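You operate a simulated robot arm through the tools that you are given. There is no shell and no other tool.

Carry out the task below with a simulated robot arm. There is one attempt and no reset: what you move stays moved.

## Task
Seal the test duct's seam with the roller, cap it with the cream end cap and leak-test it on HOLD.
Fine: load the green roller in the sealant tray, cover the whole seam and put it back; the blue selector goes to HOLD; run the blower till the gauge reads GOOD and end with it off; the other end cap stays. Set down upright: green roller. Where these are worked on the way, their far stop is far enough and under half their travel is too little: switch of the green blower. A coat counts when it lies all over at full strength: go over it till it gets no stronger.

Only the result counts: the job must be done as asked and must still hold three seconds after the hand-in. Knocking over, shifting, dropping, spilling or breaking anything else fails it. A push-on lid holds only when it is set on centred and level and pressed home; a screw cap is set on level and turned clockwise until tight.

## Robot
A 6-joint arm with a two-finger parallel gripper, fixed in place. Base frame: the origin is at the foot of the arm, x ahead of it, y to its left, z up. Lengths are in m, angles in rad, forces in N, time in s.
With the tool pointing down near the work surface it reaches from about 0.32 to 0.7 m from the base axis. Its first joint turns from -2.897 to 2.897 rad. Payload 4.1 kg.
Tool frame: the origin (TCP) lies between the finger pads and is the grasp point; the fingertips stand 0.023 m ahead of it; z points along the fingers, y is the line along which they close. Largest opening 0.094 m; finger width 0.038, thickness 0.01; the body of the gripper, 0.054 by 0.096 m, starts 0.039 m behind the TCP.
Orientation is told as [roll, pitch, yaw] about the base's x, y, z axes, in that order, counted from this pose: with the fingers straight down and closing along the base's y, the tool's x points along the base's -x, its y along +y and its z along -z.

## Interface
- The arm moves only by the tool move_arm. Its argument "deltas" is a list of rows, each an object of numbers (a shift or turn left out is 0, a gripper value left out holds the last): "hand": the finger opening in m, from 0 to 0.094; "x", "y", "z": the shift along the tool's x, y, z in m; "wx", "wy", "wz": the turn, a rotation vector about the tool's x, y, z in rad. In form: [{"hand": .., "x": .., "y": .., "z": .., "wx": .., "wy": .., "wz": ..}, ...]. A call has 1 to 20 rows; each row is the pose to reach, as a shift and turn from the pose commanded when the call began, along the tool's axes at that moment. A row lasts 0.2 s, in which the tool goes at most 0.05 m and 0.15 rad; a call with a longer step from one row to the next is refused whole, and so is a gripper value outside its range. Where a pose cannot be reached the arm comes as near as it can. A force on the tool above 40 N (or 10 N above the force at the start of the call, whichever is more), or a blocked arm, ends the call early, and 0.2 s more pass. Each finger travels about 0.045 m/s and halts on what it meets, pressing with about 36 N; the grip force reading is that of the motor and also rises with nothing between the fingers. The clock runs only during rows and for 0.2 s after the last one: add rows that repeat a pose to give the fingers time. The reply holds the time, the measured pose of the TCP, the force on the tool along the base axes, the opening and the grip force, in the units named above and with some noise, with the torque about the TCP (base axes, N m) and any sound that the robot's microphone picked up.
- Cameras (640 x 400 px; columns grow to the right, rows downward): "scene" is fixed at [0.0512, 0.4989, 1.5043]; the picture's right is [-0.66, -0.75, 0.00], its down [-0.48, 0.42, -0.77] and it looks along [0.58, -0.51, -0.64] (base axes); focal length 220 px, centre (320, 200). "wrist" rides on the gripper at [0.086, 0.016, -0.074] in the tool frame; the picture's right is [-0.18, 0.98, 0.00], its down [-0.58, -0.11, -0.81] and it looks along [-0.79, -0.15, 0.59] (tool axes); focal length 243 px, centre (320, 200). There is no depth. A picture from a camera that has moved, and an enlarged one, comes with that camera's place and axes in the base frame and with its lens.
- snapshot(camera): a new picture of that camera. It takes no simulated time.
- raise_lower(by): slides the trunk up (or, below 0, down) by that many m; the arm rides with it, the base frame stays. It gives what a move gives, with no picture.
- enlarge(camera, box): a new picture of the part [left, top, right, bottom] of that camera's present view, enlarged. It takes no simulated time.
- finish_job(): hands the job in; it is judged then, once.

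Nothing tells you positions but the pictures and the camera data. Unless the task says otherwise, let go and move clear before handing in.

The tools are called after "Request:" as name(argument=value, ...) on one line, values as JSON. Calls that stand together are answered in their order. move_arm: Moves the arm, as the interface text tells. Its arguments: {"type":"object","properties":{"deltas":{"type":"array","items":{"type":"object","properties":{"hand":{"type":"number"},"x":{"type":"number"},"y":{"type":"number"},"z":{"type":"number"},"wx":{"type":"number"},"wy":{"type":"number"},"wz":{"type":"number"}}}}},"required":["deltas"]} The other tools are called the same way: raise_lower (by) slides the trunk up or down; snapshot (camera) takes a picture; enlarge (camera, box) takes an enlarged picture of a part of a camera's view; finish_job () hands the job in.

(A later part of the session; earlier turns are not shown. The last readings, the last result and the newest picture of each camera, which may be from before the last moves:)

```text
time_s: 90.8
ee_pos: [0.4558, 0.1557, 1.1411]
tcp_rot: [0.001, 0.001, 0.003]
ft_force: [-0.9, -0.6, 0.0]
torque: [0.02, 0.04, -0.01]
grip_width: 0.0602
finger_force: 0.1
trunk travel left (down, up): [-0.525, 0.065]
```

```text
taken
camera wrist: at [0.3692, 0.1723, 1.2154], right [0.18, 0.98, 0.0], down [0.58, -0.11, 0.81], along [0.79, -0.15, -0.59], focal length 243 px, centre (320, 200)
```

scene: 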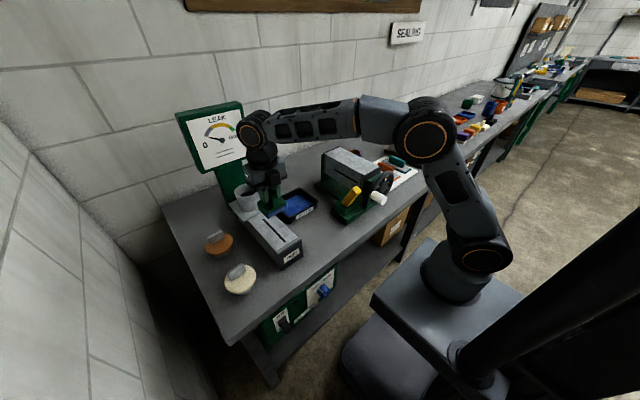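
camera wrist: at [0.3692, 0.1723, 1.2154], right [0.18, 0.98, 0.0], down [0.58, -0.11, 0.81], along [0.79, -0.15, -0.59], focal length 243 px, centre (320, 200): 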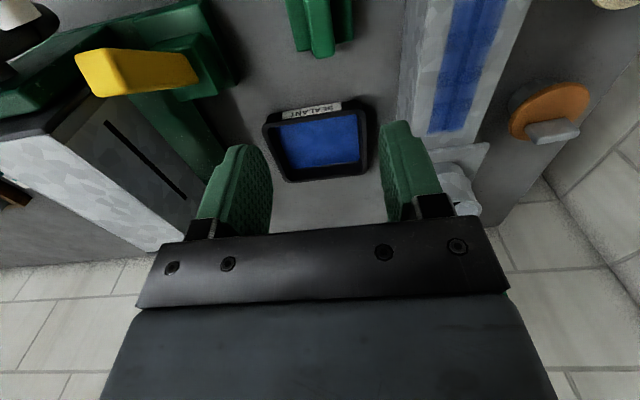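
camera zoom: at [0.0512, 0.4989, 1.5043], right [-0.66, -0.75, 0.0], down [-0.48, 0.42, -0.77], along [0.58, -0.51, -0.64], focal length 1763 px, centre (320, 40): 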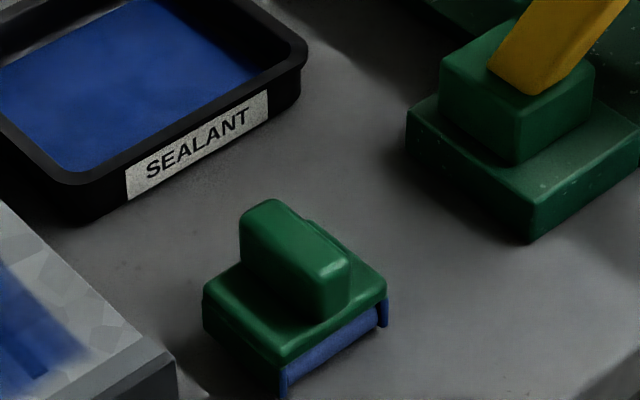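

The roller stands upright at its place. Now moving over toward the cream cap for a close look.

Request:
move_arm(deltas=[{"x": 0.015, "y": 0.045}, {"x": 0.03, "y": 0.09}, {"x": 0.045, "y": 0.135}, {"x": 0.06, "y": 0.18}, {"x": 0.075, "y": 0.225}, {"x": 0.09, "y": 0.27}, {"x": 0.095, "y": 0.285}])

Request:
snapshot(camera="wrist")

Request:
snapshot(camera="scene")

```text
time_s: 92.4
ee_pos: [0.3606, 0.4414, 1.1418]
tcp_rot: [0.0, -0.001, 0.001]
ft_force: [-0.4, 0.4, -0.6]
torque: [-0.02, -0.02, 0.02]
grip_width: 0.06
finger_force: 0.0
trunk travel left (down, up): [-0.525, 0.065]
```

```text
taken
camera wrist: at [0.2739, 0.4577, 1.2161], right [0.18, 0.98, 0.0], down [0.58, -0.11, 0.81], along [0.79, -0.15, -0.59], focal length 243 px, centre (320, 200)
```

wrist: 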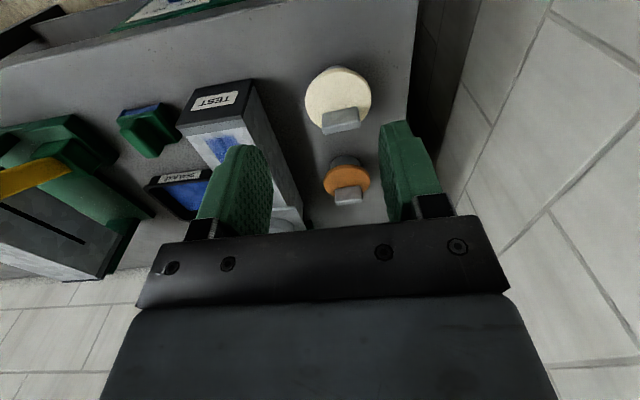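

```text
taken
```

scene: 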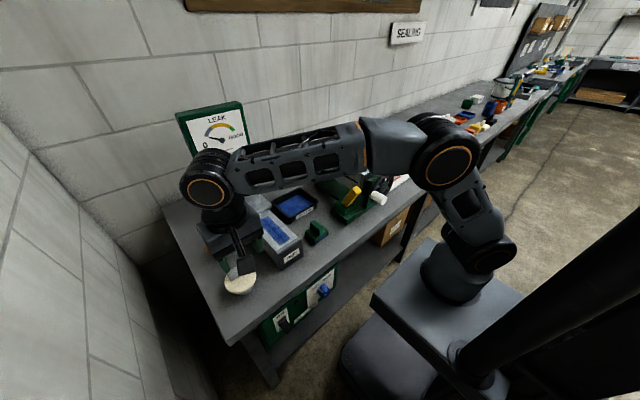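

Request:
enlarge(camera="wrist", box=[280, 50, 400, 220])

Request:
enlarge(camera="wrist", box=[295, 55, 385, 145])

```text
2.35 times, centred on (340, 135) of wrist
camera zoom: at [0.2739, 0.4577, 1.2161], right [0.18, 0.98, 0.0], down [0.58, -0.11, 0.81], along [0.79, -0.15, -0.59], focal length 571 px, centre (273, 353)
```

zoom: 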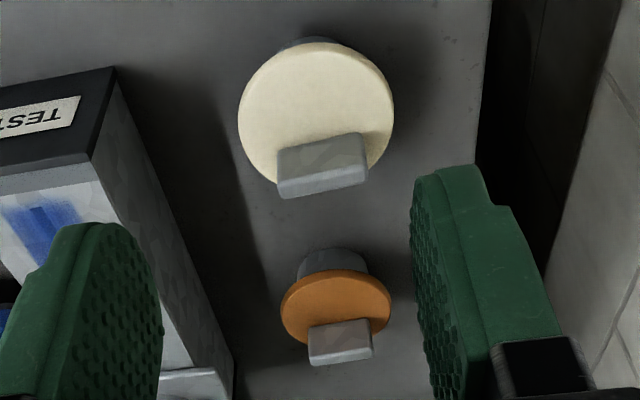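

```text
4.44 times, centred on (340, 100) of wrist
camera zoom: at [0.2739, 0.4577, 1.2161], right [0.18, 0.98, 0.0], down [0.58, -0.11, 0.81], along [0.79, -0.15, -0.59], focal length 1078 px, centre (231, 644)
```

zoom: 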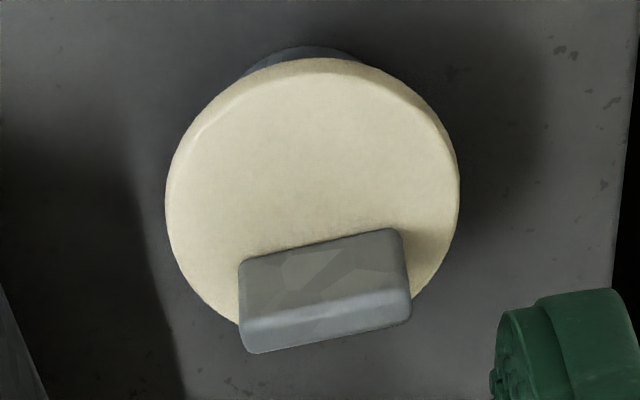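

The cap's grey tab runs along y, so I'll need to turn the hand about 90° to grip it. Before that, I'll measure the collar from above and check reach.

Request:
move_arm(deltas=[{"z": -0.04}, {"x": -0.04, "y": -0.025, "z": -0.04}, {"x": -0.08, "y": -0.05, "z": -0.04}, {"x": -0.12, "y": -0.075, "z": -0.04}, {"x": -0.16, "y": -0.1, "z": -0.04}, {"x": -0.2, "y": -0.125, "z": -0.04}, {"x": -0.24, "y": -0.15, "z": -0.04}])

Request:
snapshot(camera="wrist")

Request:
enlarge(camera="scene", box=[195, 220, 275, 300])

```text
time_s: 94.0
ee_pos: [0.5899, 0.2819, 1.1761]
tcp_rot: [0.001, 0.003, 0.003]
ft_force: [1.4, 0.7, -0.6]
torque: [0.03, 0.02, 0.0]
grip_width: 0.0599
finger_force: 0.0
out of reach, approached as far as the arm can: row 7
trunk travel left (down, up): [-0.525, 0.065]
```

```text
taken
camera wrist: at [0.5038, 0.2986, 1.2493], right [0.18, 0.98, 0.0], down [0.58, -0.11, 0.81], along [0.79, -0.15, -0.59], focal length 243 px, centre (320, 200)
```

wrist: 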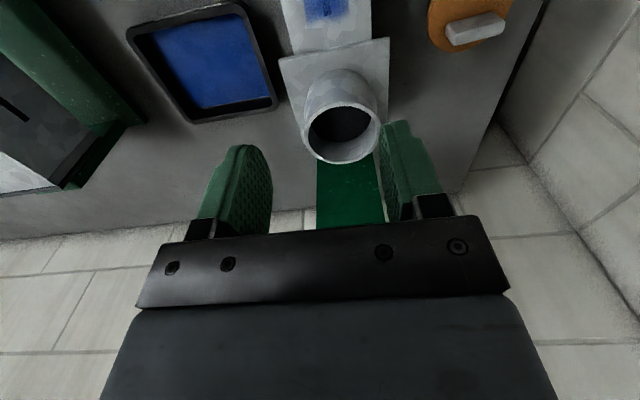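

```text
5.00 times, centred on (235, 260) of scene
camera zoom: at [0.0512, 0.4989, 1.5043], right [-0.66, -0.75, 0.0], down [-0.48, 0.42, -0.77], along [0.58, -0.51, -0.64], focal length 1102 px, centre (745, -100)
```

zoom: 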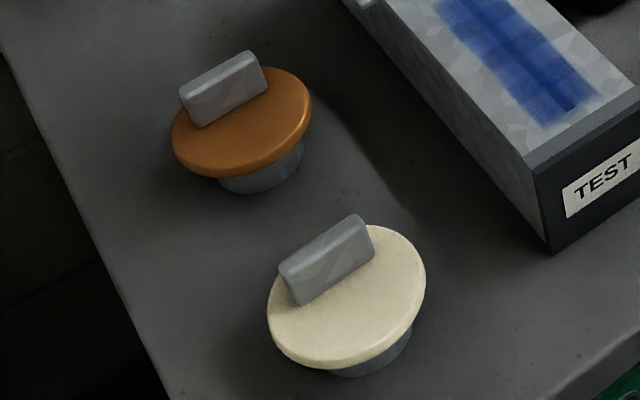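

At this height the arm can't reach further out. I'll measure the collar from here, then raise the trunk to extend the reach.

Request:
enlarge(camera="wrist", box=[260, 20, 420, 180])

Request:
raise_lower(by=0.064)

```text
2.50 times, centred on (340, 100) of wrist
camera zoom: at [0.5038, 0.2986, 1.2493], right [0.18, 0.98, 0.0], down [0.58, -0.11, 0.81], along [0.79, -0.15, -0.59], focal length 606 px, centre (270, 450)
```

zoom: 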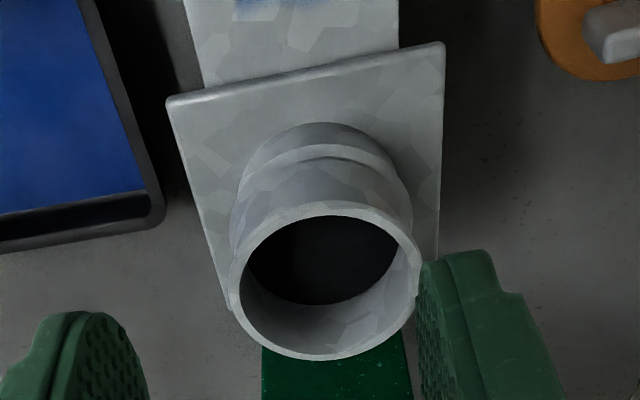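

```text
time_s: 95.0
ee_pos: [0.5901, 0.2831, 1.2383]
tcp_rot: [0.001, 0.002, 0.001]
ft_force: [0.4, -0.2, 0.7]
torque: [-0.04, 0.02, 0.01]
grip_width: 0.0601
finger_force: 0.0
trunk travel left (down, up): [-0.589, 0.001]
```

With the trunk raised, I'll test how far out the vertical tool gets near the collar (collar centre about (0.669, 0.291), top z ≈ 1.043).

Request:
move_arm(deltas=[{"z": 0.04}, {"z": 0.08}, {"z": 0.1}, {"z": 0.1, "x": -0.03, "y": 0.003}, {"z": 0.1, "x": -0.06, "y": 0.006}, {"z": 0.1, "x": -0.079, "y": 0.008}])

Request:
snapshot(camera="wrist")

Request:
snapshot(camera="scene")

```text
time_s: 96.4
ee_pos: [0.6299, 0.2787, 1.1327]
tcp_rot: [0.002, 0.001, 0.0]
ft_force: [-0.1, 0.8, 0.3]
torque: [0.04, -0.07, -0.02]
grip_width: 0.0604
finger_force: 0.0
out of reach, approached as far as the arm can: row 5, 6
trunk travel left (down, up): [-0.589, 0.001]
```

```text
taken
camera wrist: at [0.5423, 0.2962, 1.2071], right [0.18, 0.98, 0.0], down [0.58, -0.11, 0.81], along [0.79, -0.15, -0.59], focal length 243 px, centre (320, 200)
```

wrist: 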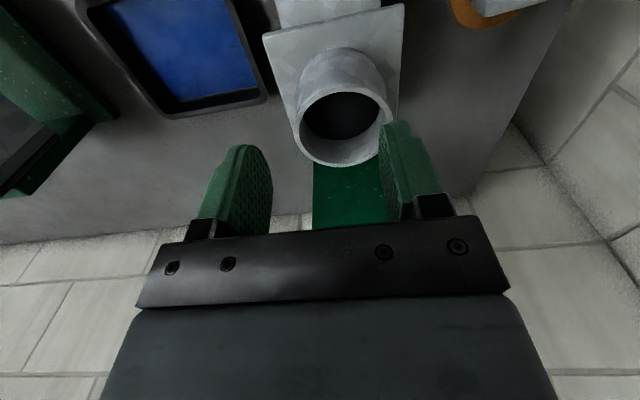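

```text
taken
```

scene: 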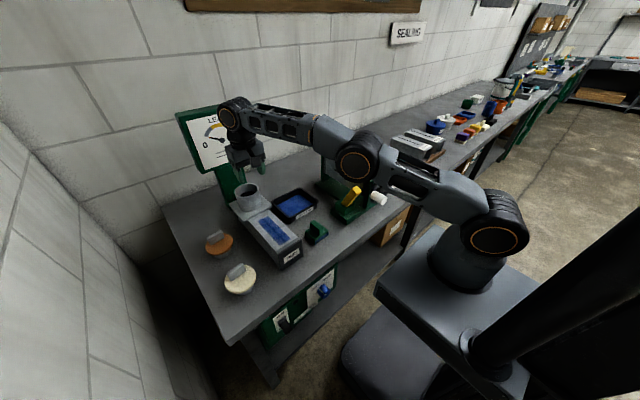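

The vertical tool falls about 4 cm short of the collar, so I'll grip the cap's tab with the hand leaning about 0.3 rad in the tab's plane. That lets the fingers reach further out while the cap stays level. First, a precise look at the cap.

Request:
move_arm(deltas=[{"x": 0.04, "y": 0.022}, {"x": 0.08, "y": 0.045}, {"x": 0.12, "y": 0.07}, {"x": 0.16, "y": 0.095}, {"x": 0.2, "y": 0.12}, {"x": 0.235, "y": 0.15}, {"x": 0.235, "y": 0.15, "z": 0.03}, {"x": 0.235, "y": 0.15, "z": 0.05}])

Request:
snapshot(camera="wrist")

Request:
enlarge(camera="wrist", box=[270, 40, 390, 140])

```text
time_s: 98.2
ee_pos: [0.3935, 0.43, 1.0821]
tcp_rot: [0.002, 0.001, 0.002]
ft_force: [-0.1, -0.4, 0.4]
torque: [0.02, -0.03, 0.02]
grip_width: 0.0599
finger_force: 0.0
trunk travel left (down, up): [-0.589, 0.001]
```

```text
taken
camera wrist: at [0.3071, 0.4465, 1.1573], right [0.18, 0.98, 0.0], down [0.58, -0.11, 0.81], along [0.79, -0.15, -0.59], focal length 243 px, centre (320, 200)
```

wrist: 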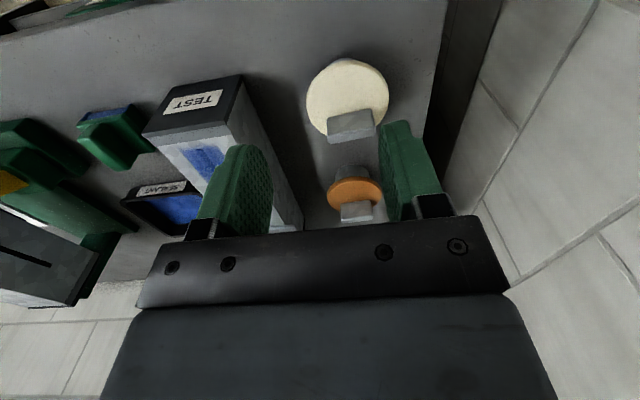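

```text
4.00 times, centred on (330, 90) of wrist
camera zoom: at [0.3071, 0.4465, 1.1573], right [0.18, 0.98, 0.0], down [0.58, -0.11, 0.81], along [0.79, -0.15, -0.59], focal length 970 px, centre (280, 640)
```

zoom: 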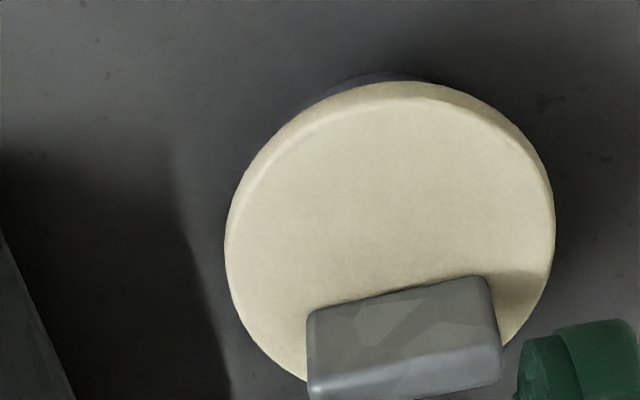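

I'll take a second view from a sideways-shifted position to get the cap's true height and place.

Request:
move_arm(deltas=[{"y": 0.045}, {"y": 0.09}])

Request:
enlarge(camera="wrist", box=[190, 30, 310, 140])

Request:
move_arm(deltas=[{"y": -0.045}, {"y": -0.09}, {"y": -0.135}, {"y": -0.17}])

Request:
enlarge(camera="wrist", box=[370, 30, 510, 140])

```text
time_s: 98.8
ee_pos: [0.3921, 0.521, 1.0835]
tcp_rot: [0.001, 0.003, 0.002]
ft_force: [-0.8, -0.6, -0.5]
torque: [0.01, 0.0, -0.03]
grip_width: 0.06
finger_force: 0.0
trunk travel left (down, up): [-0.589, 0.001]
```

```text
3.64 times, centred on (250, 85) of wrist
camera zoom: at [0.3064, 0.5381, 1.1578], right [0.18, 0.98, 0.0], down [0.58, -0.11, 0.81], along [0.79, -0.15, -0.59], focal length 882 px, centre (574, 618)
```

zoom: 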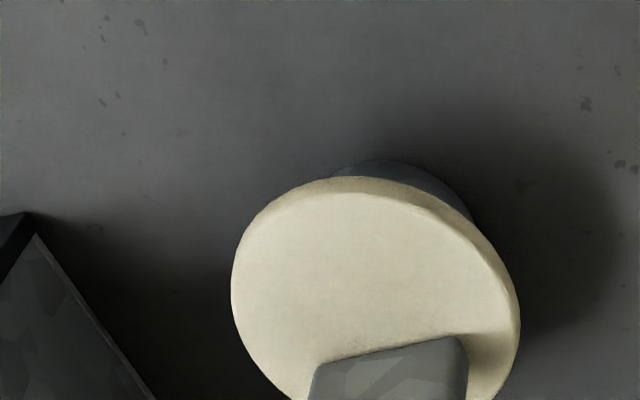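

```text
time_s: 99.8
ee_pos: [0.3935, 0.3474, 1.0843]
tcp_rot: [0.003, 0.001, 0.002]
ft_force: [0.3, 0.5, -0.4]
torque: [0.09, 0.02, -0.01]
grip_width: 0.06
finger_force: 0.0
trunk travel left (down, up): [-0.589, 0.001]
```

```text
3.64 times, centred on (440, 85) of wrist
camera zoom: at [0.3072, 0.3642, 1.1578], right [0.18, 0.98, 0.0], down [0.58, -0.11, 0.81], along [0.79, -0.15, -0.59], focal length 882 px, centre (-116, 618)
```

zoom: 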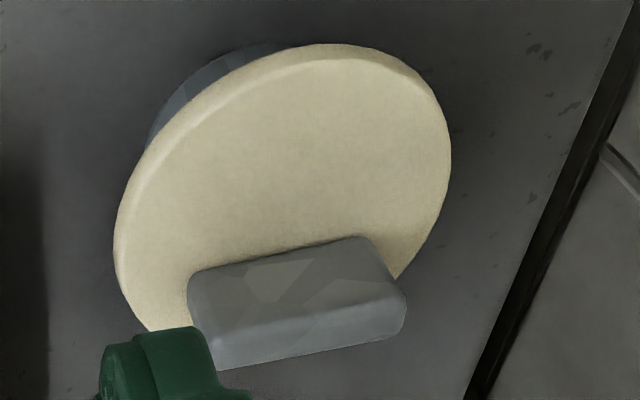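

The tab's base is at z ≈ 0.9265, its top at ≈ 0.956; it is about 12 mm thick, centred near (0.4735, 0.4485), while the disc's centre is near (0.460, 0.449), so the tab is off-centre. Now I'll turn the hand so the fingers close across the tab and lean it.

Request:
move_arm(deltas=[{"x": -0.02, "y": 0.04}, {"x": -0.04, "y": 0.08}, {"x": -0.05, "y": 0.1}, {"x": -0.05, "y": 0.1, "wz": 0.14}, {"x": -0.05, "y": 0.1, "wz": 0.28}, {"x": -0.05, "y": 0.1, "wz": 0.42}, {"x": -0.05, "y": 0.1, "wz": 0.56}, {"x": -0.05, "y": 0.1, "wz": 0.7}, {"x": -0.05, "y": 0.1, "wz": 0.84}, {"x": -0.05, "y": 0.1, "wz": 0.98}, {"x": -0.05, "y": 0.1, "wz": 1.12}, {"x": -0.05, "y": 0.1, "wz": 1.26}, {"x": -0.05, "y": 0.1, "wz": 1.4}, {"x": -0.05, "y": 0.1, "wz": 1.512}])

Request:
snapshot(camera="wrist")

```text
time_s: 102.8
ee_pos: [0.4429, 0.4492, 1.0845]
tcp_rot: [0.0, 0.003, -1.513]
ft_force: [0.0, -0.6, 0.5]
torque: [0.0, 0.0, -0.01]
grip_width: 0.0598
finger_force: 0.2
trunk travel left (down, up): [-0.589, 0.001]
```

```text
taken
camera wrist: at [0.4551, 0.5373, 1.158], right [0.99, -0.13, 0.0], down [-0.07, -0.59, 0.81], along [-0.1, -0.8, -0.59], focal length 243 px, centre (320, 200)
```

wrist: 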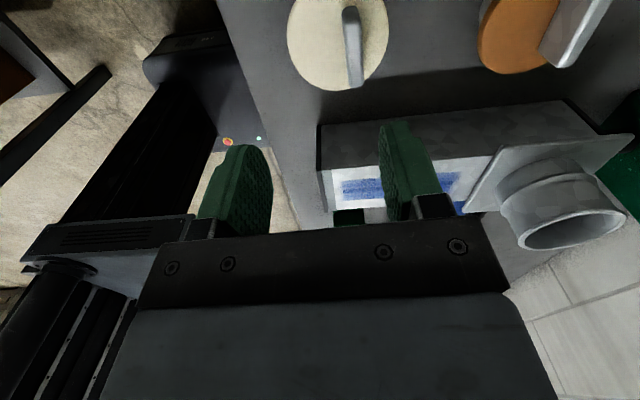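

Request:
enlarge(camera="wrist", box=[270, 0, 410, 100])

```text
4.00 times, centred on (340, 50) of wrist
camera zoom: at [0.4551, 0.5373, 1.158], right [0.99, -0.13, 0.0], down [-0.07, -0.59, 0.81], along [-0.1, -0.8, -0.59], focal length 970 px, centre (240, 800)
```

zoom: 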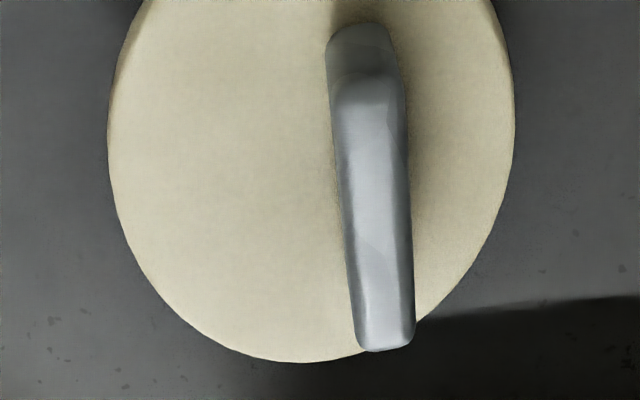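

From this side the disc centre reads (0.459, 0.447), R ≈ 0.042, and the tab centre (0.472, 0.4475): an offset of about 12 mm across the tab. Now leaning the hand 0.3 rad and coming above the tab.

Request:
move_arm(deltas=[{"y": 0.0146, "z": 0.02}, {"y": 0.0292, "z": 0.04}, {"y": 0.0292, "z": 0.04, "wy": -0.1}, {"y": 0.0292, "z": 0.04, "wy": -0.2}, {"y": 0.0292, "z": 0.04, "wy": -0.3}, {"y": 0.0292, "z": 0.0545, "wy": -0.3}])

Request:
snapshot(camera="wrist")

Request:
enlarge(camera="scene", box=[190, 200, 290, 300])

```text
time_s: 104.2
ee_pos: [0.4727, 0.4517, 1.0294]
tcp_rot: [-0.003, -0.301, -1.51]
ft_force: [-0.7, 0.3, -0.3]
torque: [-0.05, 0.01, 0.03]
grip_width: 0.0601
finger_force: 0.1
trunk travel left (down, up): [-0.589, 0.001]
```

```text
taken
camera wrist: at [0.483, 0.5571, 1.0742], right [0.99, -0.12, 0.05], down [-0.09, -0.32, 0.94], along [-0.09, -0.94, -0.33], focal length 243 px, centre (320, 200)
```

wrist: 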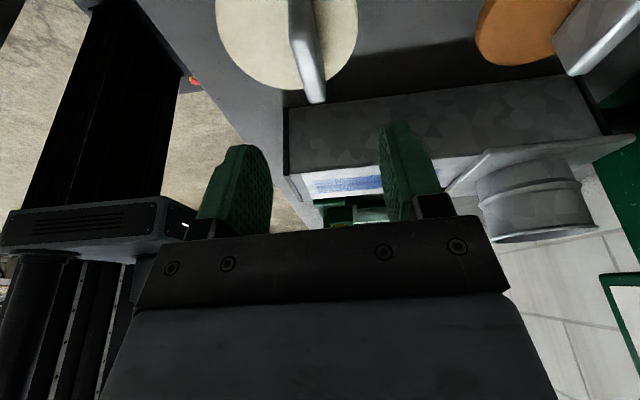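

```text
4.00 times, centred on (240, 250) of scene
camera zoom: at [0.0512, 0.4989, 1.5043], right [-0.66, -0.75, 0.0], down [-0.48, 0.42, -0.77], along [0.58, -0.51, -0.64], focal length 882 px, centre (640, 0)
```

zoom: 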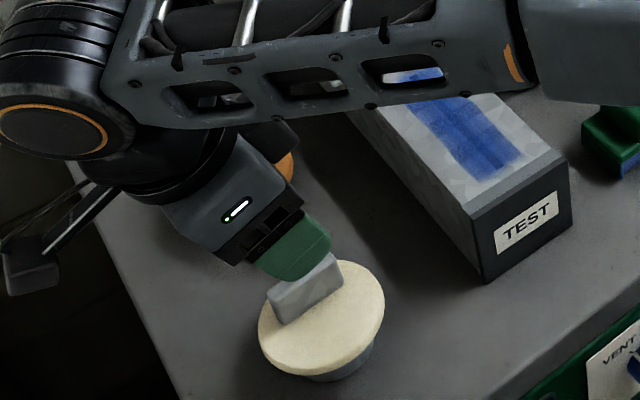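

The lean is reachable. Descending straight down toward the tab.

Request:
move_arm(deltas=[{"x": 0.0066, "z": 0.0215}, {"x": 0.0133, "z": 0.043}])

Request:
snapshot(camera="wrist")

Request:
enlarge(camera="scene", box=[210, 230, 270, 300])

```text
time_s: 104.8
ee_pos: [0.472, 0.4516, 0.9858]
tcp_rot: [0.001, -0.298, -1.511]
ft_force: [0.0, -0.8, 0.7]
torque: [0.0, -0.05, 0.0]
grip_width: 0.06
finger_force: 0.0
trunk travel left (down, up): [-0.589, 0.001]
```

```text
taken
camera wrist: at [0.4825, 0.5572, 1.0301], right [0.99, -0.12, 0.05], down [-0.09, -0.32, 0.94], along [-0.09, -0.94, -0.33], focal length 243 px, centre (320, 200)
```

wrist: 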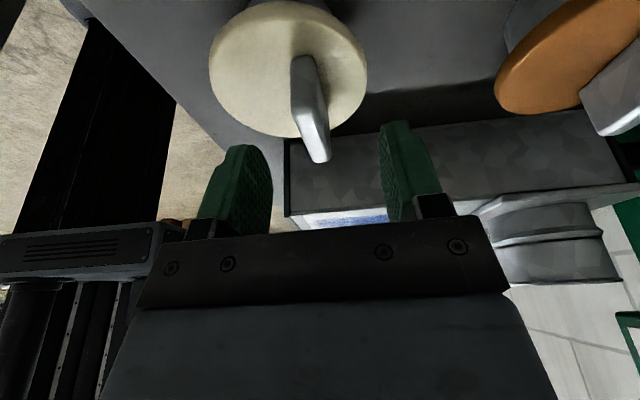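

```text
5.71 times, centred on (240, 265) of scene
camera zoom: at [0.0512, 0.4989, 1.5043], right [-0.66, -0.75, 0.0], down [-0.48, 0.42, -0.77], along [0.58, -0.51, -0.64], focal length 1259 px, centre (777, -171)
```

zoom: 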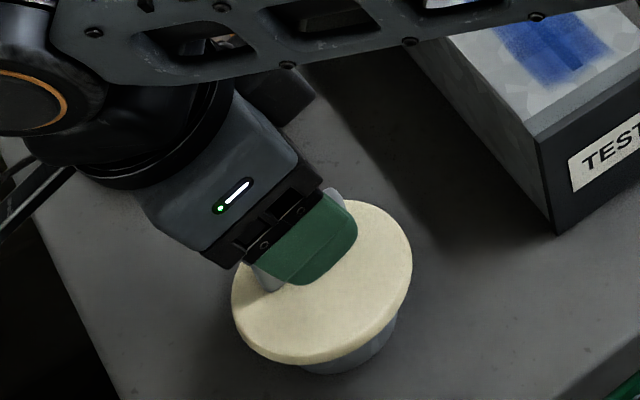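

The tab lies between the fingers. Going down the rest with small steps.

Request:
move_arm(deltas=[{"x": 0.003, "z": 0.0096}, {"x": 0.0059, "z": 0.0191}, {"x": 0.008, "z": 0.0258}])

Request:
snapshot(camera="wrist")

Request:
enlarge(camera="scene", box=[210, 240, 270, 300])

```text
time_s: 105.6
ee_pos: [0.4743, 0.4508, 0.9584]
tcp_rot: [0.001, -0.298, -1.512]
ft_force: [-0.1, 0.4, -0.9]
torque: [0.0, -0.01, 0.0]
grip_width: 0.0599
finger_force: 0.0
trunk travel left (down, up): [-0.589, 0.001]
```

```text
taken
camera wrist: at [0.4829, 0.5572, 1.0029], right [0.99, -0.12, 0.05], down [-0.09, -0.32, 0.94], along [-0.09, -0.94, -0.33], focal length 243 px, centre (320, 200)
```

wrist: 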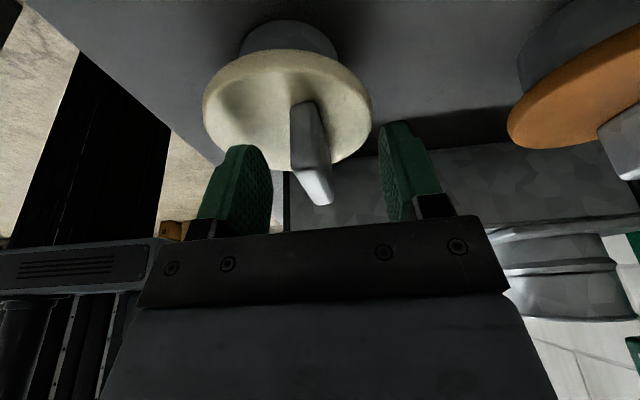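

```text
6.67 times, centred on (240, 270) of scene
camera zoom: at [0.0512, 0.4989, 1.5043], right [-0.66, -0.75, 0.0], down [-0.48, 0.42, -0.77], along [0.58, -0.51, -0.64], focal length 1469 px, centre (853, -267)
```

zoom: 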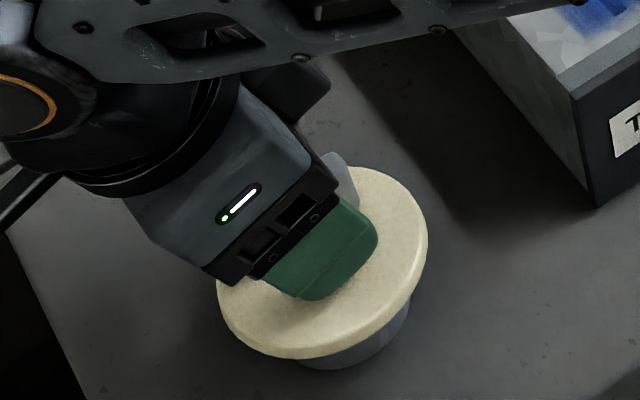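

No contact so far. Closing on the tab.

Request:
move_arm(deltas=[{"hand": 0.03}, {"hand": 0.01}, {"hand": 0.0}, {"hand": 0.0}, {"hand": 0.0}, {"hand": 0.0}, {"hand": 0.0}])

Request:
snapshot(camera="wrist")

Request:
enlarge(camera="scene", box=[210, 240, 270, 300])

```text
time_s: 107.2
ee_pos: [0.4724, 0.4495, 0.9573]
tcp_rot: [0.001, -0.298, -1.51]
ft_force: [-0.1, 0.9, 0.6]
torque: [0.0, -0.05, -0.01]
grip_width: 0.0126
finger_force: 35.3
trunk travel left (down, up): [-0.589, 0.001]
```

```text
taken
camera wrist: at [0.4828, 0.5572, 1.0027], right [0.99, -0.12, 0.05], down [-0.09, -0.32, 0.94], along [-0.09, -0.94, -0.33], focal length 243 px, centre (320, 200)
```

wrist: 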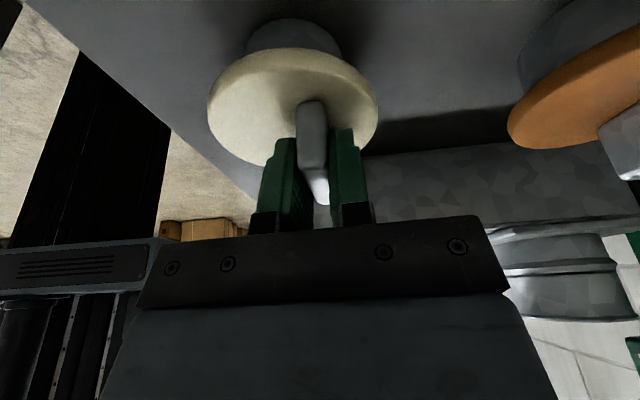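

```text
6.67 times, centred on (240, 270) of scene
camera zoom: at [0.0512, 0.4989, 1.5043], right [-0.66, -0.75, 0.0], down [-0.48, 0.42, -0.77], along [0.58, -0.51, -0.64], focal length 1469 px, centre (853, -267)
```

zoom: 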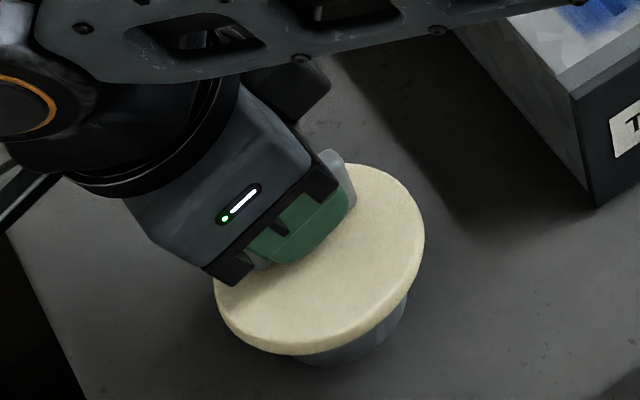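

The tab is gripped (opening 0.0126). Lifting straight up and checking that the cap stays level.

Request:
move_arm(deltas=[{"x": -0.006, "z": -0.0191}, {"x": -0.0148, "z": -0.0478}, {"x": -0.0266, "z": -0.086}, {"x": -0.0384, "z": -0.1242}, {"x": -0.0502, "z": -0.1624}])

Request:
snapshot(camera="wrist")

Request:
enlarge(camera="scene", box=[180, 160, 300, 300])

```text
time_s: 108.4
ee_pos: [0.4655, 0.4423, 1.1256]
tcp_rot: [-0.002, -0.299, -1.511]
ft_force: [0.0, 0.5, -0.7]
torque: [0.0, 0.01, 0.0]
grip_width: 0.0121
finger_force: 35.5
out of reach, approached as far as the arm can: row 4, 5
trunk travel left (down, up): [-0.589, 0.001]
```

```text
taken
camera wrist: at [0.4759, 0.55, 1.1703], right [0.99, -0.12, 0.05], down [-0.09, -0.32, 0.94], along [-0.09, -0.94, -0.33], focal length 243 px, centre (320, 200)
```

wrist: 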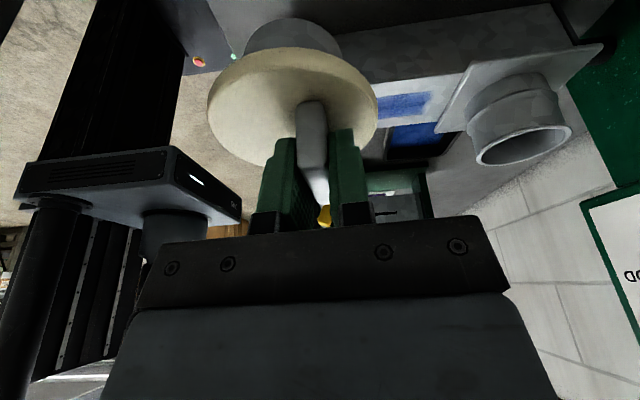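

```text
2.86 times, centred on (240, 230) of scene
camera zoom: at [0.0512, 0.4989, 1.5043], right [-0.66, -0.75, 0.0], down [-0.48, 0.42, -0.77], along [0.58, -0.51, -0.64], focal length 630 px, centre (549, 114)
```

zoom: 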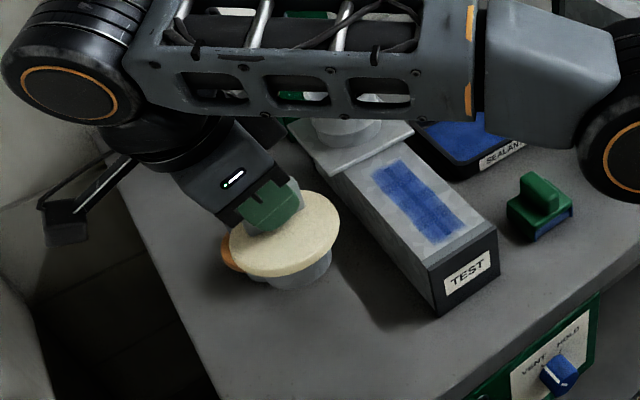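

The cap is held level. I'll draw it inward a bit, then turn about the vertical so the lean points outward toward the collar.

Request:
move_arm(deltas=[{"x": -0.0272, "y": -0.0268, "z": 0.0084}, {"x": -0.0544, "y": -0.0535, "z": 0.0168}])

Request:
move_arm(deltas=[{"wx": -0.0405, "wz": -0.131}, {"wx": -0.081, "wz": -0.262}, {"wx": -0.1215, "wz": -0.393}, {"wx": -0.162, "wz": -0.524}, {"wx": -0.2025, "wz": -0.655}, {"wx": -0.243, "wz": -0.786}, {"wx": -0.2835, "wz": -0.917}, {"wx": -0.324, "wz": -1.048}, {"wx": -0.3645, "wz": -1.179}, {"wx": -0.405, "wz": -1.31}, {"wx": -0.4455, "wz": -1.441}, {"wx": -0.486, "wz": -1.572}, {"wx": -0.5265, "wz": -1.703}, {"wx": -0.567, "wz": -1.834}])

Request:
enlarge(camera="scene", box=[180, 140, 320, 280])

```text
time_s: 109.0
ee_pos: [0.4142, 0.3801, 1.127]
tcp_rot: [0.004, -0.296, -1.512]
ft_force: [0.0, 0.4, -0.7]
torque: [0.04, -0.02, -0.01]
grip_width: 0.0125
finger_force: 36.0
trunk travel left (down, up): [-0.589, 0.001]
```

```text
time_s: 112.0
ee_pos: [0.4152, 0.3828, 1.124]
tcp_rot: [0.003, -0.3, 0.41]
ft_force: [-0.5, -0.4, -1.6]
torque: [0.02, 0.01, -0.03]
grip_width: 0.0125
finger_force: 35.8
trunk travel left (down, up): [-0.589, 0.001]
```

```text
2.86 times, centred on (250, 210) of scene
camera zoom: at [0.0512, 0.4989, 1.5043], right [-0.66, -0.75, 0.0], down [-0.48, 0.42, -0.77], along [0.58, -0.51, -0.64], focal length 630 px, centre (520, 171)
```

zoom: 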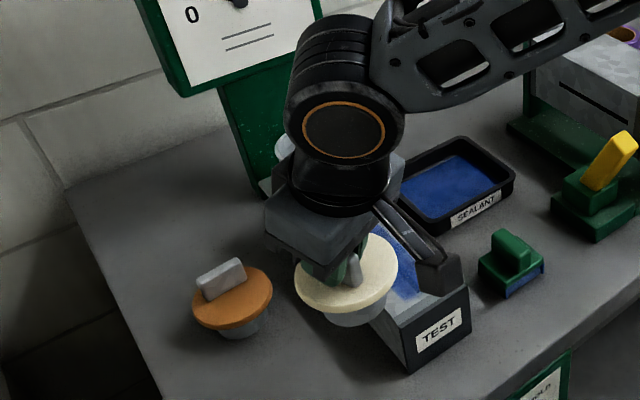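

Now carrying the cap above the collar (about 2 cm clearance under the plug).

Request:
move_arm(deltas=[{"x": 0.0035, "z": -0.0115}, {"x": -0.031, "y": -0.0289, "z": -0.002}, {"x": -0.0625, "y": -0.0577, "z": 0.0076}, {"x": -0.0939, "y": -0.0866, "z": 0.0171}, {"x": -0.1252, "y": -0.1155, "z": 0.0266}, {"x": -0.1565, "y": -0.1443, "z": 0.0361}, {"x": -0.1878, "y": -0.1732, "z": 0.0456}])

Request:
enlarge(camera="scene", box=[200, 140, 300, 240])

Request:
snapshot(camera="wrist")

```text
time_s: 113.6
ee_pos: [0.6619, 0.3001, 1.1361]
tcp_rot: [0.002, -0.298, 0.408]
ft_force: [0.2, 0.1, -0.7]
torque: [0.02, 0.02, -0.01]
grip_width: 0.0123
finger_force: 35.4
trunk travel left (down, up): [-0.589, 0.001]
```

```text
4.00 times, centred on (250, 190) of scene
camera zoom: at [0.0512, 0.4989, 1.5043], right [-0.66, -0.75, 0.0], down [-0.48, 0.42, -0.77], along [0.58, -0.51, -0.64], focal length 882 px, centre (600, 240)
```

zoom: 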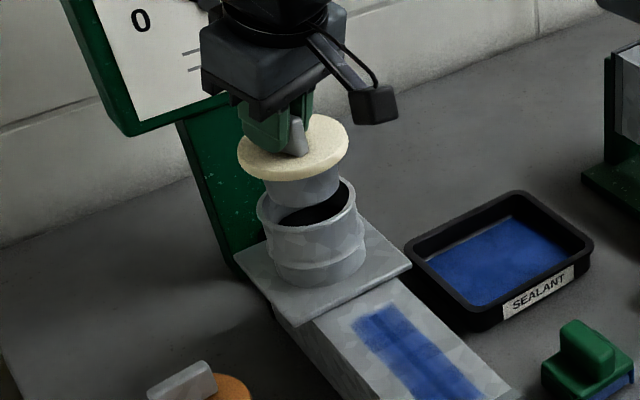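

```text
taken
camera wrist: at [0.5602, 0.2744, 1.1809], right [-0.23, 0.97, 0.06], down [0.34, 0.03, 0.94], along [0.91, 0.23, -0.33], focal length 243 px, centre (320, 200)
```

wrist: 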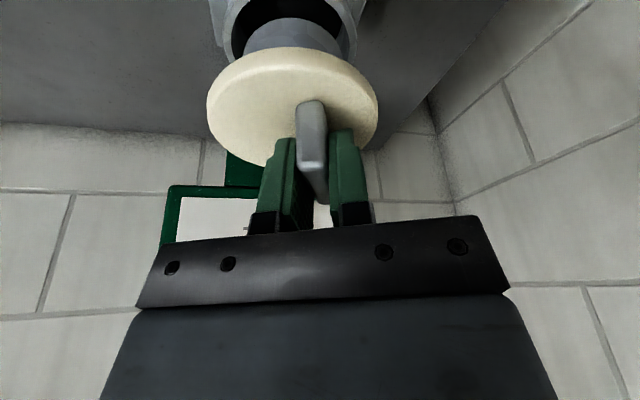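

The reach works, and both cameras see cap and collar together. I'll enlarge to measure the alignment.

Request:
enlarge(camera="scene", box=[220, 160, 280, 220])

Request:
enlarge(camera="wrist", box=[190, 0, 390, 140])

```text
6.67 times, centred on (250, 190) of scene
camera zoom: at [0.0512, 0.4989, 1.5043], right [-0.66, -0.75, 0.0], down [-0.48, 0.42, -0.77], along [0.58, -0.51, -0.64], focal length 1469 px, centre (787, 267)
```

zoom: 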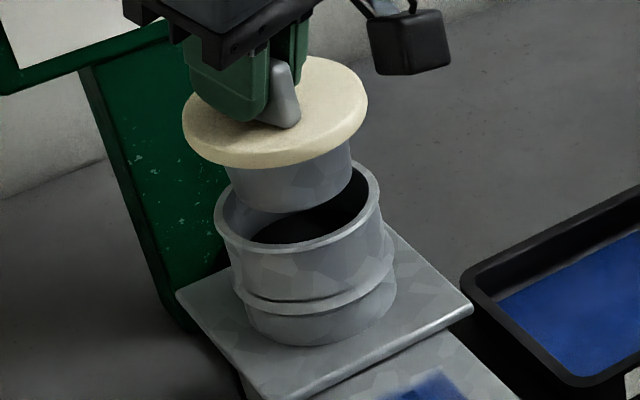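

```text
2.86 times, centred on (290, 70) of wrist
camera zoom: at [0.5602, 0.2744, 1.1809], right [-0.23, 0.97, 0.06], down [0.34, 0.03, 0.94], along [0.91, 0.23, -0.33], focal length 693 px, centre (406, 571)
```

zoom: 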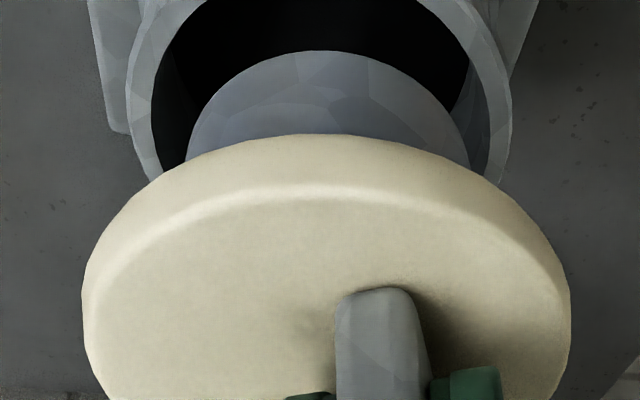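

Lateral alignment from the wrist view looks within about half a millimetre. Now a finer look from the scene camera for the outward direction.

Request:
enlarge(camera="scene", box=[226, 164, 266, 204])

```text
10.00 times, centred on (246, 184) of scene
camera zoom: at [0.0512, 0.4989, 1.5043], right [-0.66, -0.75, 0.0], down [-0.48, 0.42, -0.77], along [0.58, -0.51, -0.64], focal length 2204 px, centre (1060, 360)
```

zoom: 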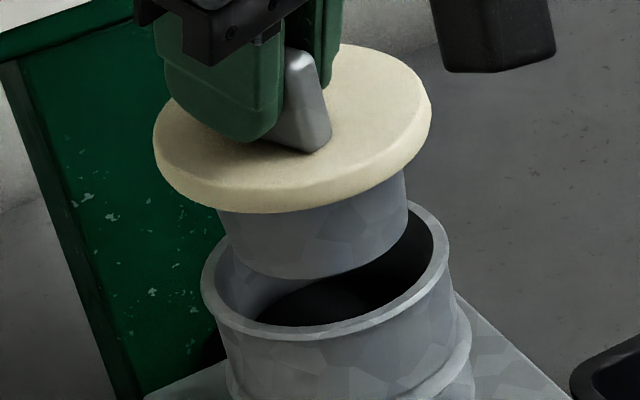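

The disc is about 1.2 mm short of the collar axis in the outward direction. I'll correct that and lower partway.

Request:
move_arm(deltas=[{"x": -0.0011, "y": -0.0004, "z": 0.0004}, {"x": 0.0033, "y": -0.0004, "z": 0.0147}, {"x": 0.0072, "y": -0.0004, "z": 0.0275}])

Request:
enlarge(camera="scene", box=[226, 164, 266, 204])

Request:
enlarge(camera="wrist", box=[190, 0, 390, 140])

```text
time_s: 114.4
ee_pos: [0.662, 0.3009, 1.1081]
tcp_rot: [0.001, -0.298, 0.408]
ft_force: [0.3, 0.6, -1.4]
torque: [0.01, -0.01, -0.03]
grip_width: 0.0125
finger_force: 36.0
trunk travel left (down, up): [-0.589, 0.001]
```

```text
10.00 times, centred on (246, 184) of scene
camera zoom: at [0.0512, 0.4989, 1.5043], right [-0.66, -0.75, 0.0], down [-0.48, 0.42, -0.77], along [0.58, -0.51, -0.64], focal length 2204 px, centre (1060, 360)
```

zoom: 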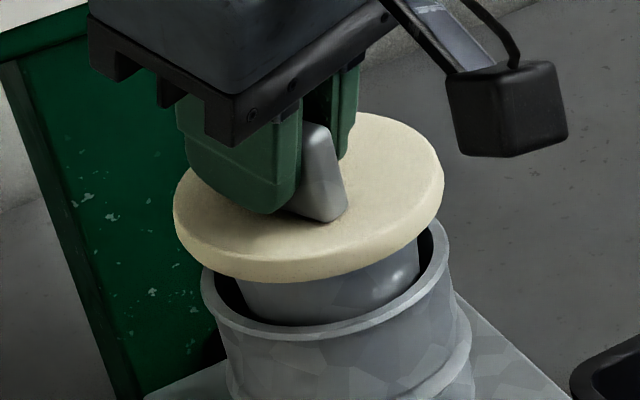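

```text
2.86 times, centred on (290, 70) of wrist
camera zoom: at [0.5602, 0.275, 1.1533], right [-0.23, 0.97, 0.06], down [0.34, 0.03, 0.94], along [0.91, 0.23, -0.33], focal length 693 px, centre (406, 571)
```

zoom: 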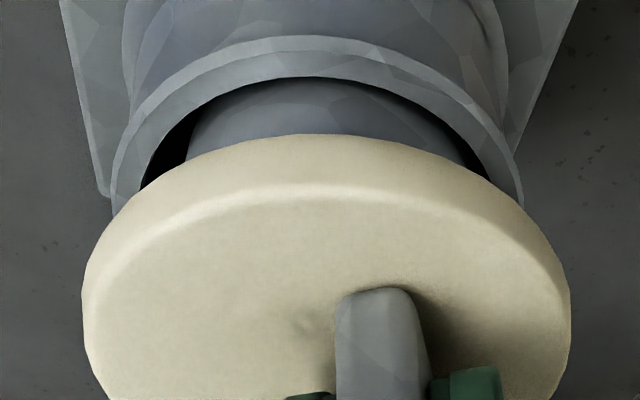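

Nearly concentric in the scene view. I'll check the side-to-side gap in the wrist view more closely.

Request:
enlarge(camera="wrist", box=[215, 0, 385, 80])

Request:
enlarge(camera="scene", box=[236, 174, 272, 204])

```text
3.76 times, centred on (300, 40) of wrist
camera zoom: at [0.5602, 0.275, 1.1533], right [-0.23, 0.97, 0.06], down [0.34, 0.03, 0.94], along [0.91, 0.23, -0.33], focal length 913 px, centre (395, 802)
```

zoom: 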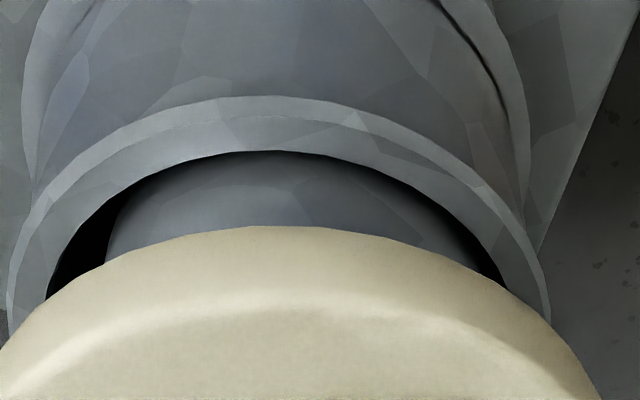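

```text
13.33 times, centred on (254, 189) of scene
camera zoom: at [0.0512, 0.4989, 1.5043], right [-0.66, -0.75, 0.0], down [-0.48, 0.42, -0.77], along [0.58, -0.51, -0.64], focal length 2939 px, centre (1200, 347)
```

zoom: 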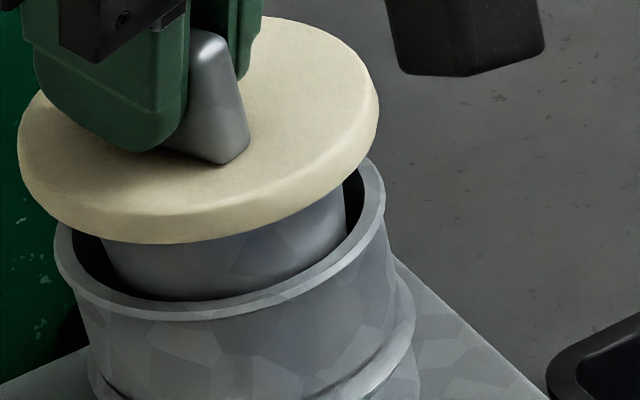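

The cap sits about 1 mm off to one side. I'll shift it by a millimetre and lower further until just above seating.

Request:
move_arm(deltas=[{"x": -0.0009, "y": -0.001, "z": 0.0003}, {"x": 0.0015, "y": -0.001, "z": 0.0079}, {"x": 0.0038, "y": -0.001, "z": 0.0155}])

Request:
enlarge(camera="scene", box=[226, 164, 266, 204])

Request:
enlarge(camera="wrist", box=[190, 0, 390, 140])

```text
time_s: 115.2
ee_pos: [0.6645, 0.3, 1.0923]
tcp_rot: [0.003, -0.3, 0.408]
ft_force: [-0.4, -0.2, -1.2]
torque: [0.0, 0.01, 0.01]
grip_width: 0.0128
finger_force: 35.9
trunk travel left (down, up): [-0.589, 0.001]
```

```text
10.00 times, centred on (246, 184) of scene
camera zoom: at [0.0512, 0.4989, 1.5043], right [-0.66, -0.75, 0.0], down [-0.48, 0.42, -0.77], along [0.58, -0.51, -0.64], focal length 2204 px, centre (1060, 360)
```

zoom: 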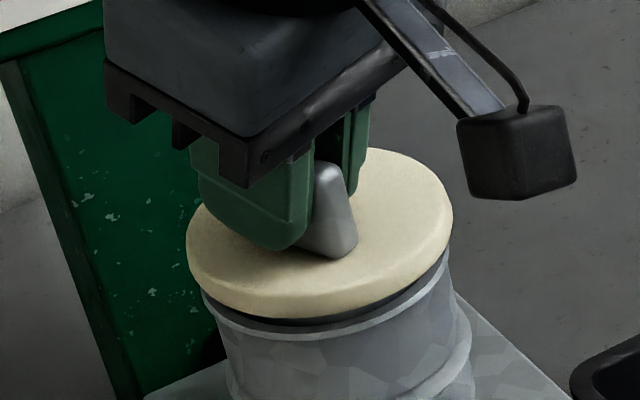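

```text
2.86 times, centred on (290, 70) of wrist
camera zoom: at [0.5613, 0.2742, 1.1374], right [-0.23, 0.97, 0.06], down [0.33, 0.03, 0.94], along [0.91, 0.23, -0.33], focal length 693 px, centre (406, 571)
```

zoom: 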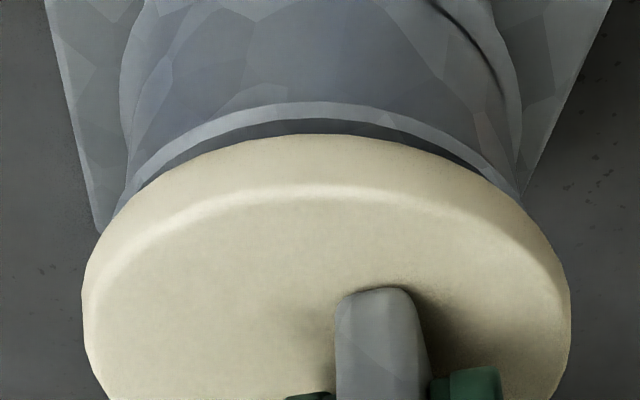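

Well centred now. Lowering in small steps to seat it.

Request:
move_arm(deltas=[{"x": 0.0006, "z": 0.0019}, {"x": 0.0012, "z": 0.0038}, {"x": 0.0016, "z": 0.0053}])

Request:
enlarge(camera="scene", box=[226, 164, 266, 204])

```text
time_s: 116.0
ee_pos: [0.6638, 0.2996, 1.0866]
tcp_rot: [0.003, -0.3, 0.408]
ft_force: [-0.4, -0.2, -0.8]
torque: [0.04, 0.01, -0.03]
grip_width: 0.0126
finger_force: 35.9
trunk travel left (down, up): [-0.589, 0.001]
```

```text
10.00 times, centred on (246, 184) of scene
camera zoom: at [0.0512, 0.4989, 1.5043], right [-0.66, -0.75, 0.0], down [-0.48, 0.42, -0.77], along [0.58, -0.51, -0.64], focal length 2204 px, centre (1060, 360)
```

zoom: 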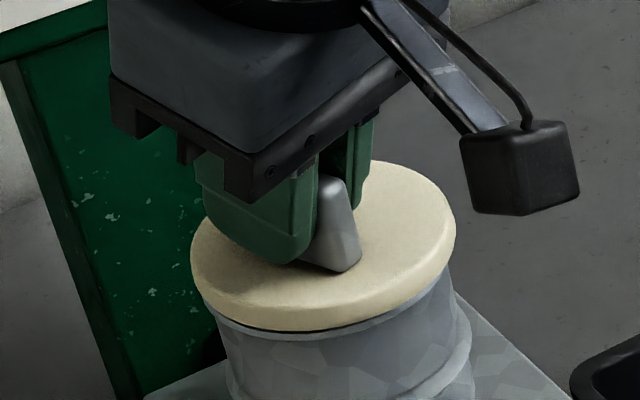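

Request:
move_arm(deltas=[{"x": -0.0005, "z": 0.0002}, {"x": -0.0002, "z": 0.0011}, {"x": 0.0001, "z": 0.0021}, {"x": 0.0004, "z": 0.003}])

Request:
enlarge(camera="scene", box=[226, 164, 266, 204])

```text
time_s: 117.0
ee_pos: [0.665, 0.2998, 1.084]
tcp_rot: [0.001, -0.297, 0.409]
ft_force: [-1.2, 0.9, -1.2]
torque: [0.02, 0.03, 0.01]
grip_width: 0.0126
finger_force: 36.2
trunk travel left (down, up): [-0.589, 0.001]
```

```text
10.00 times, centred on (246, 184) of scene
camera zoom: at [0.0512, 0.4989, 1.5043], right [-0.66, -0.75, 0.0], down [-0.48, 0.42, -0.77], along [0.58, -0.51, -0.64], focal length 2204 px, centre (1060, 360)
```

zoom: 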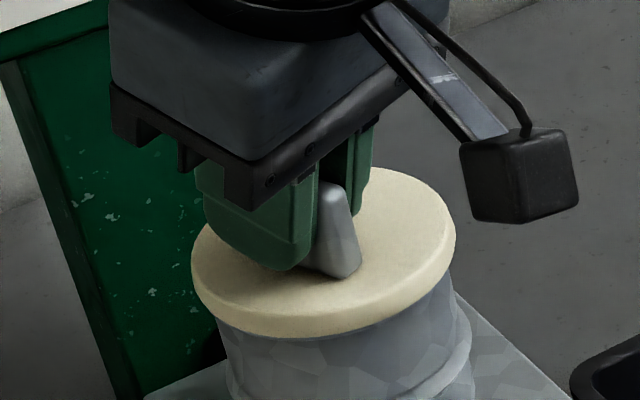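

The gap has closed visually; I'll keep pressing down gently until it is firmly home.

Request:
move_arm(deltas=[{"x": 0.0003, "z": 0.001}, {"x": 0.0006, "z": 0.0019}, {"x": 0.0009, "z": 0.0029}])

Request:
enlarge(camera="scene", box=[226, 164, 266, 204])

```text
time_s: 117.8
ee_pos: [0.6632, 0.3006, 1.0835]
tcp_rot: [0.001, -0.303, 0.408]
ft_force: [0.7, 0.2, 12.1]
torque: [-0.15, 0.14, 0.01]
grip_width: 0.0128
finger_force: 35.4
trunk travel left (down, up): [-0.589, 0.001]
```

```text
10.00 times, centred on (246, 184) of scene
camera zoom: at [0.0512, 0.4989, 1.5043], right [-0.66, -0.75, 0.0], down [-0.48, 0.42, -0.77], along [0.58, -0.51, -0.64], focal length 2204 px, centre (1060, 360)
```

zoom: 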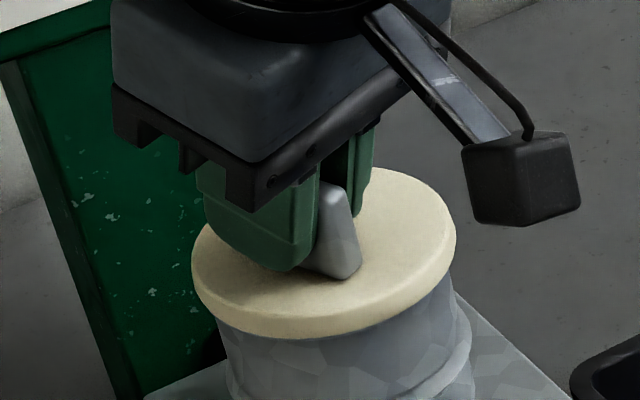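

Contact at 12 N. Pressing harder to drive it home.

Request:
move_arm(deltas=[{"x": 0.0003, "z": 0.001}, {"x": 0.0006, "z": 0.0019}, {"x": 0.0009, "z": 0.0029}, {"x": 0.0009, "z": 0.0029}])

Request:
enlarge(camera="scene", box=[226, 164, 266, 204])

```text
time_s: 118.8
ee_pos: [0.6635, 0.3, 1.0807]
tcp_rot: [0.0, -0.304, 0.409]
ft_force: [4.2, 2.8, 26.0]
torque: [0.03, -0.24, 0.06]
grip_width: 0.0126
finger_force: 36.3
trunk travel left (down, up): [-0.589, 0.001]
```

```text
10.00 times, centred on (246, 184) of scene
camera zoom: at [0.0512, 0.4989, 1.5043], right [-0.66, -0.75, 0.0], down [-0.48, 0.42, -0.77], along [0.58, -0.51, -0.64], focal length 2204 px, centre (1060, 360)
```

zoom: 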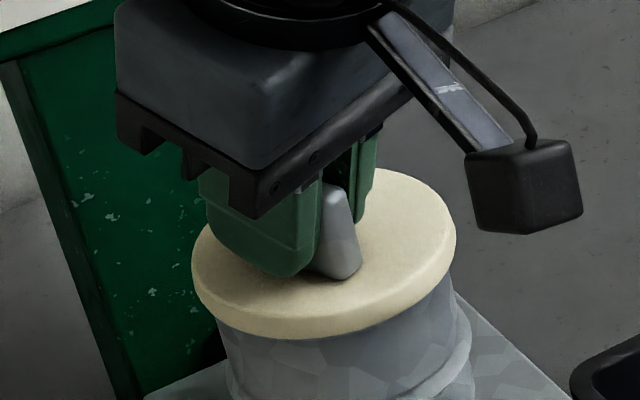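

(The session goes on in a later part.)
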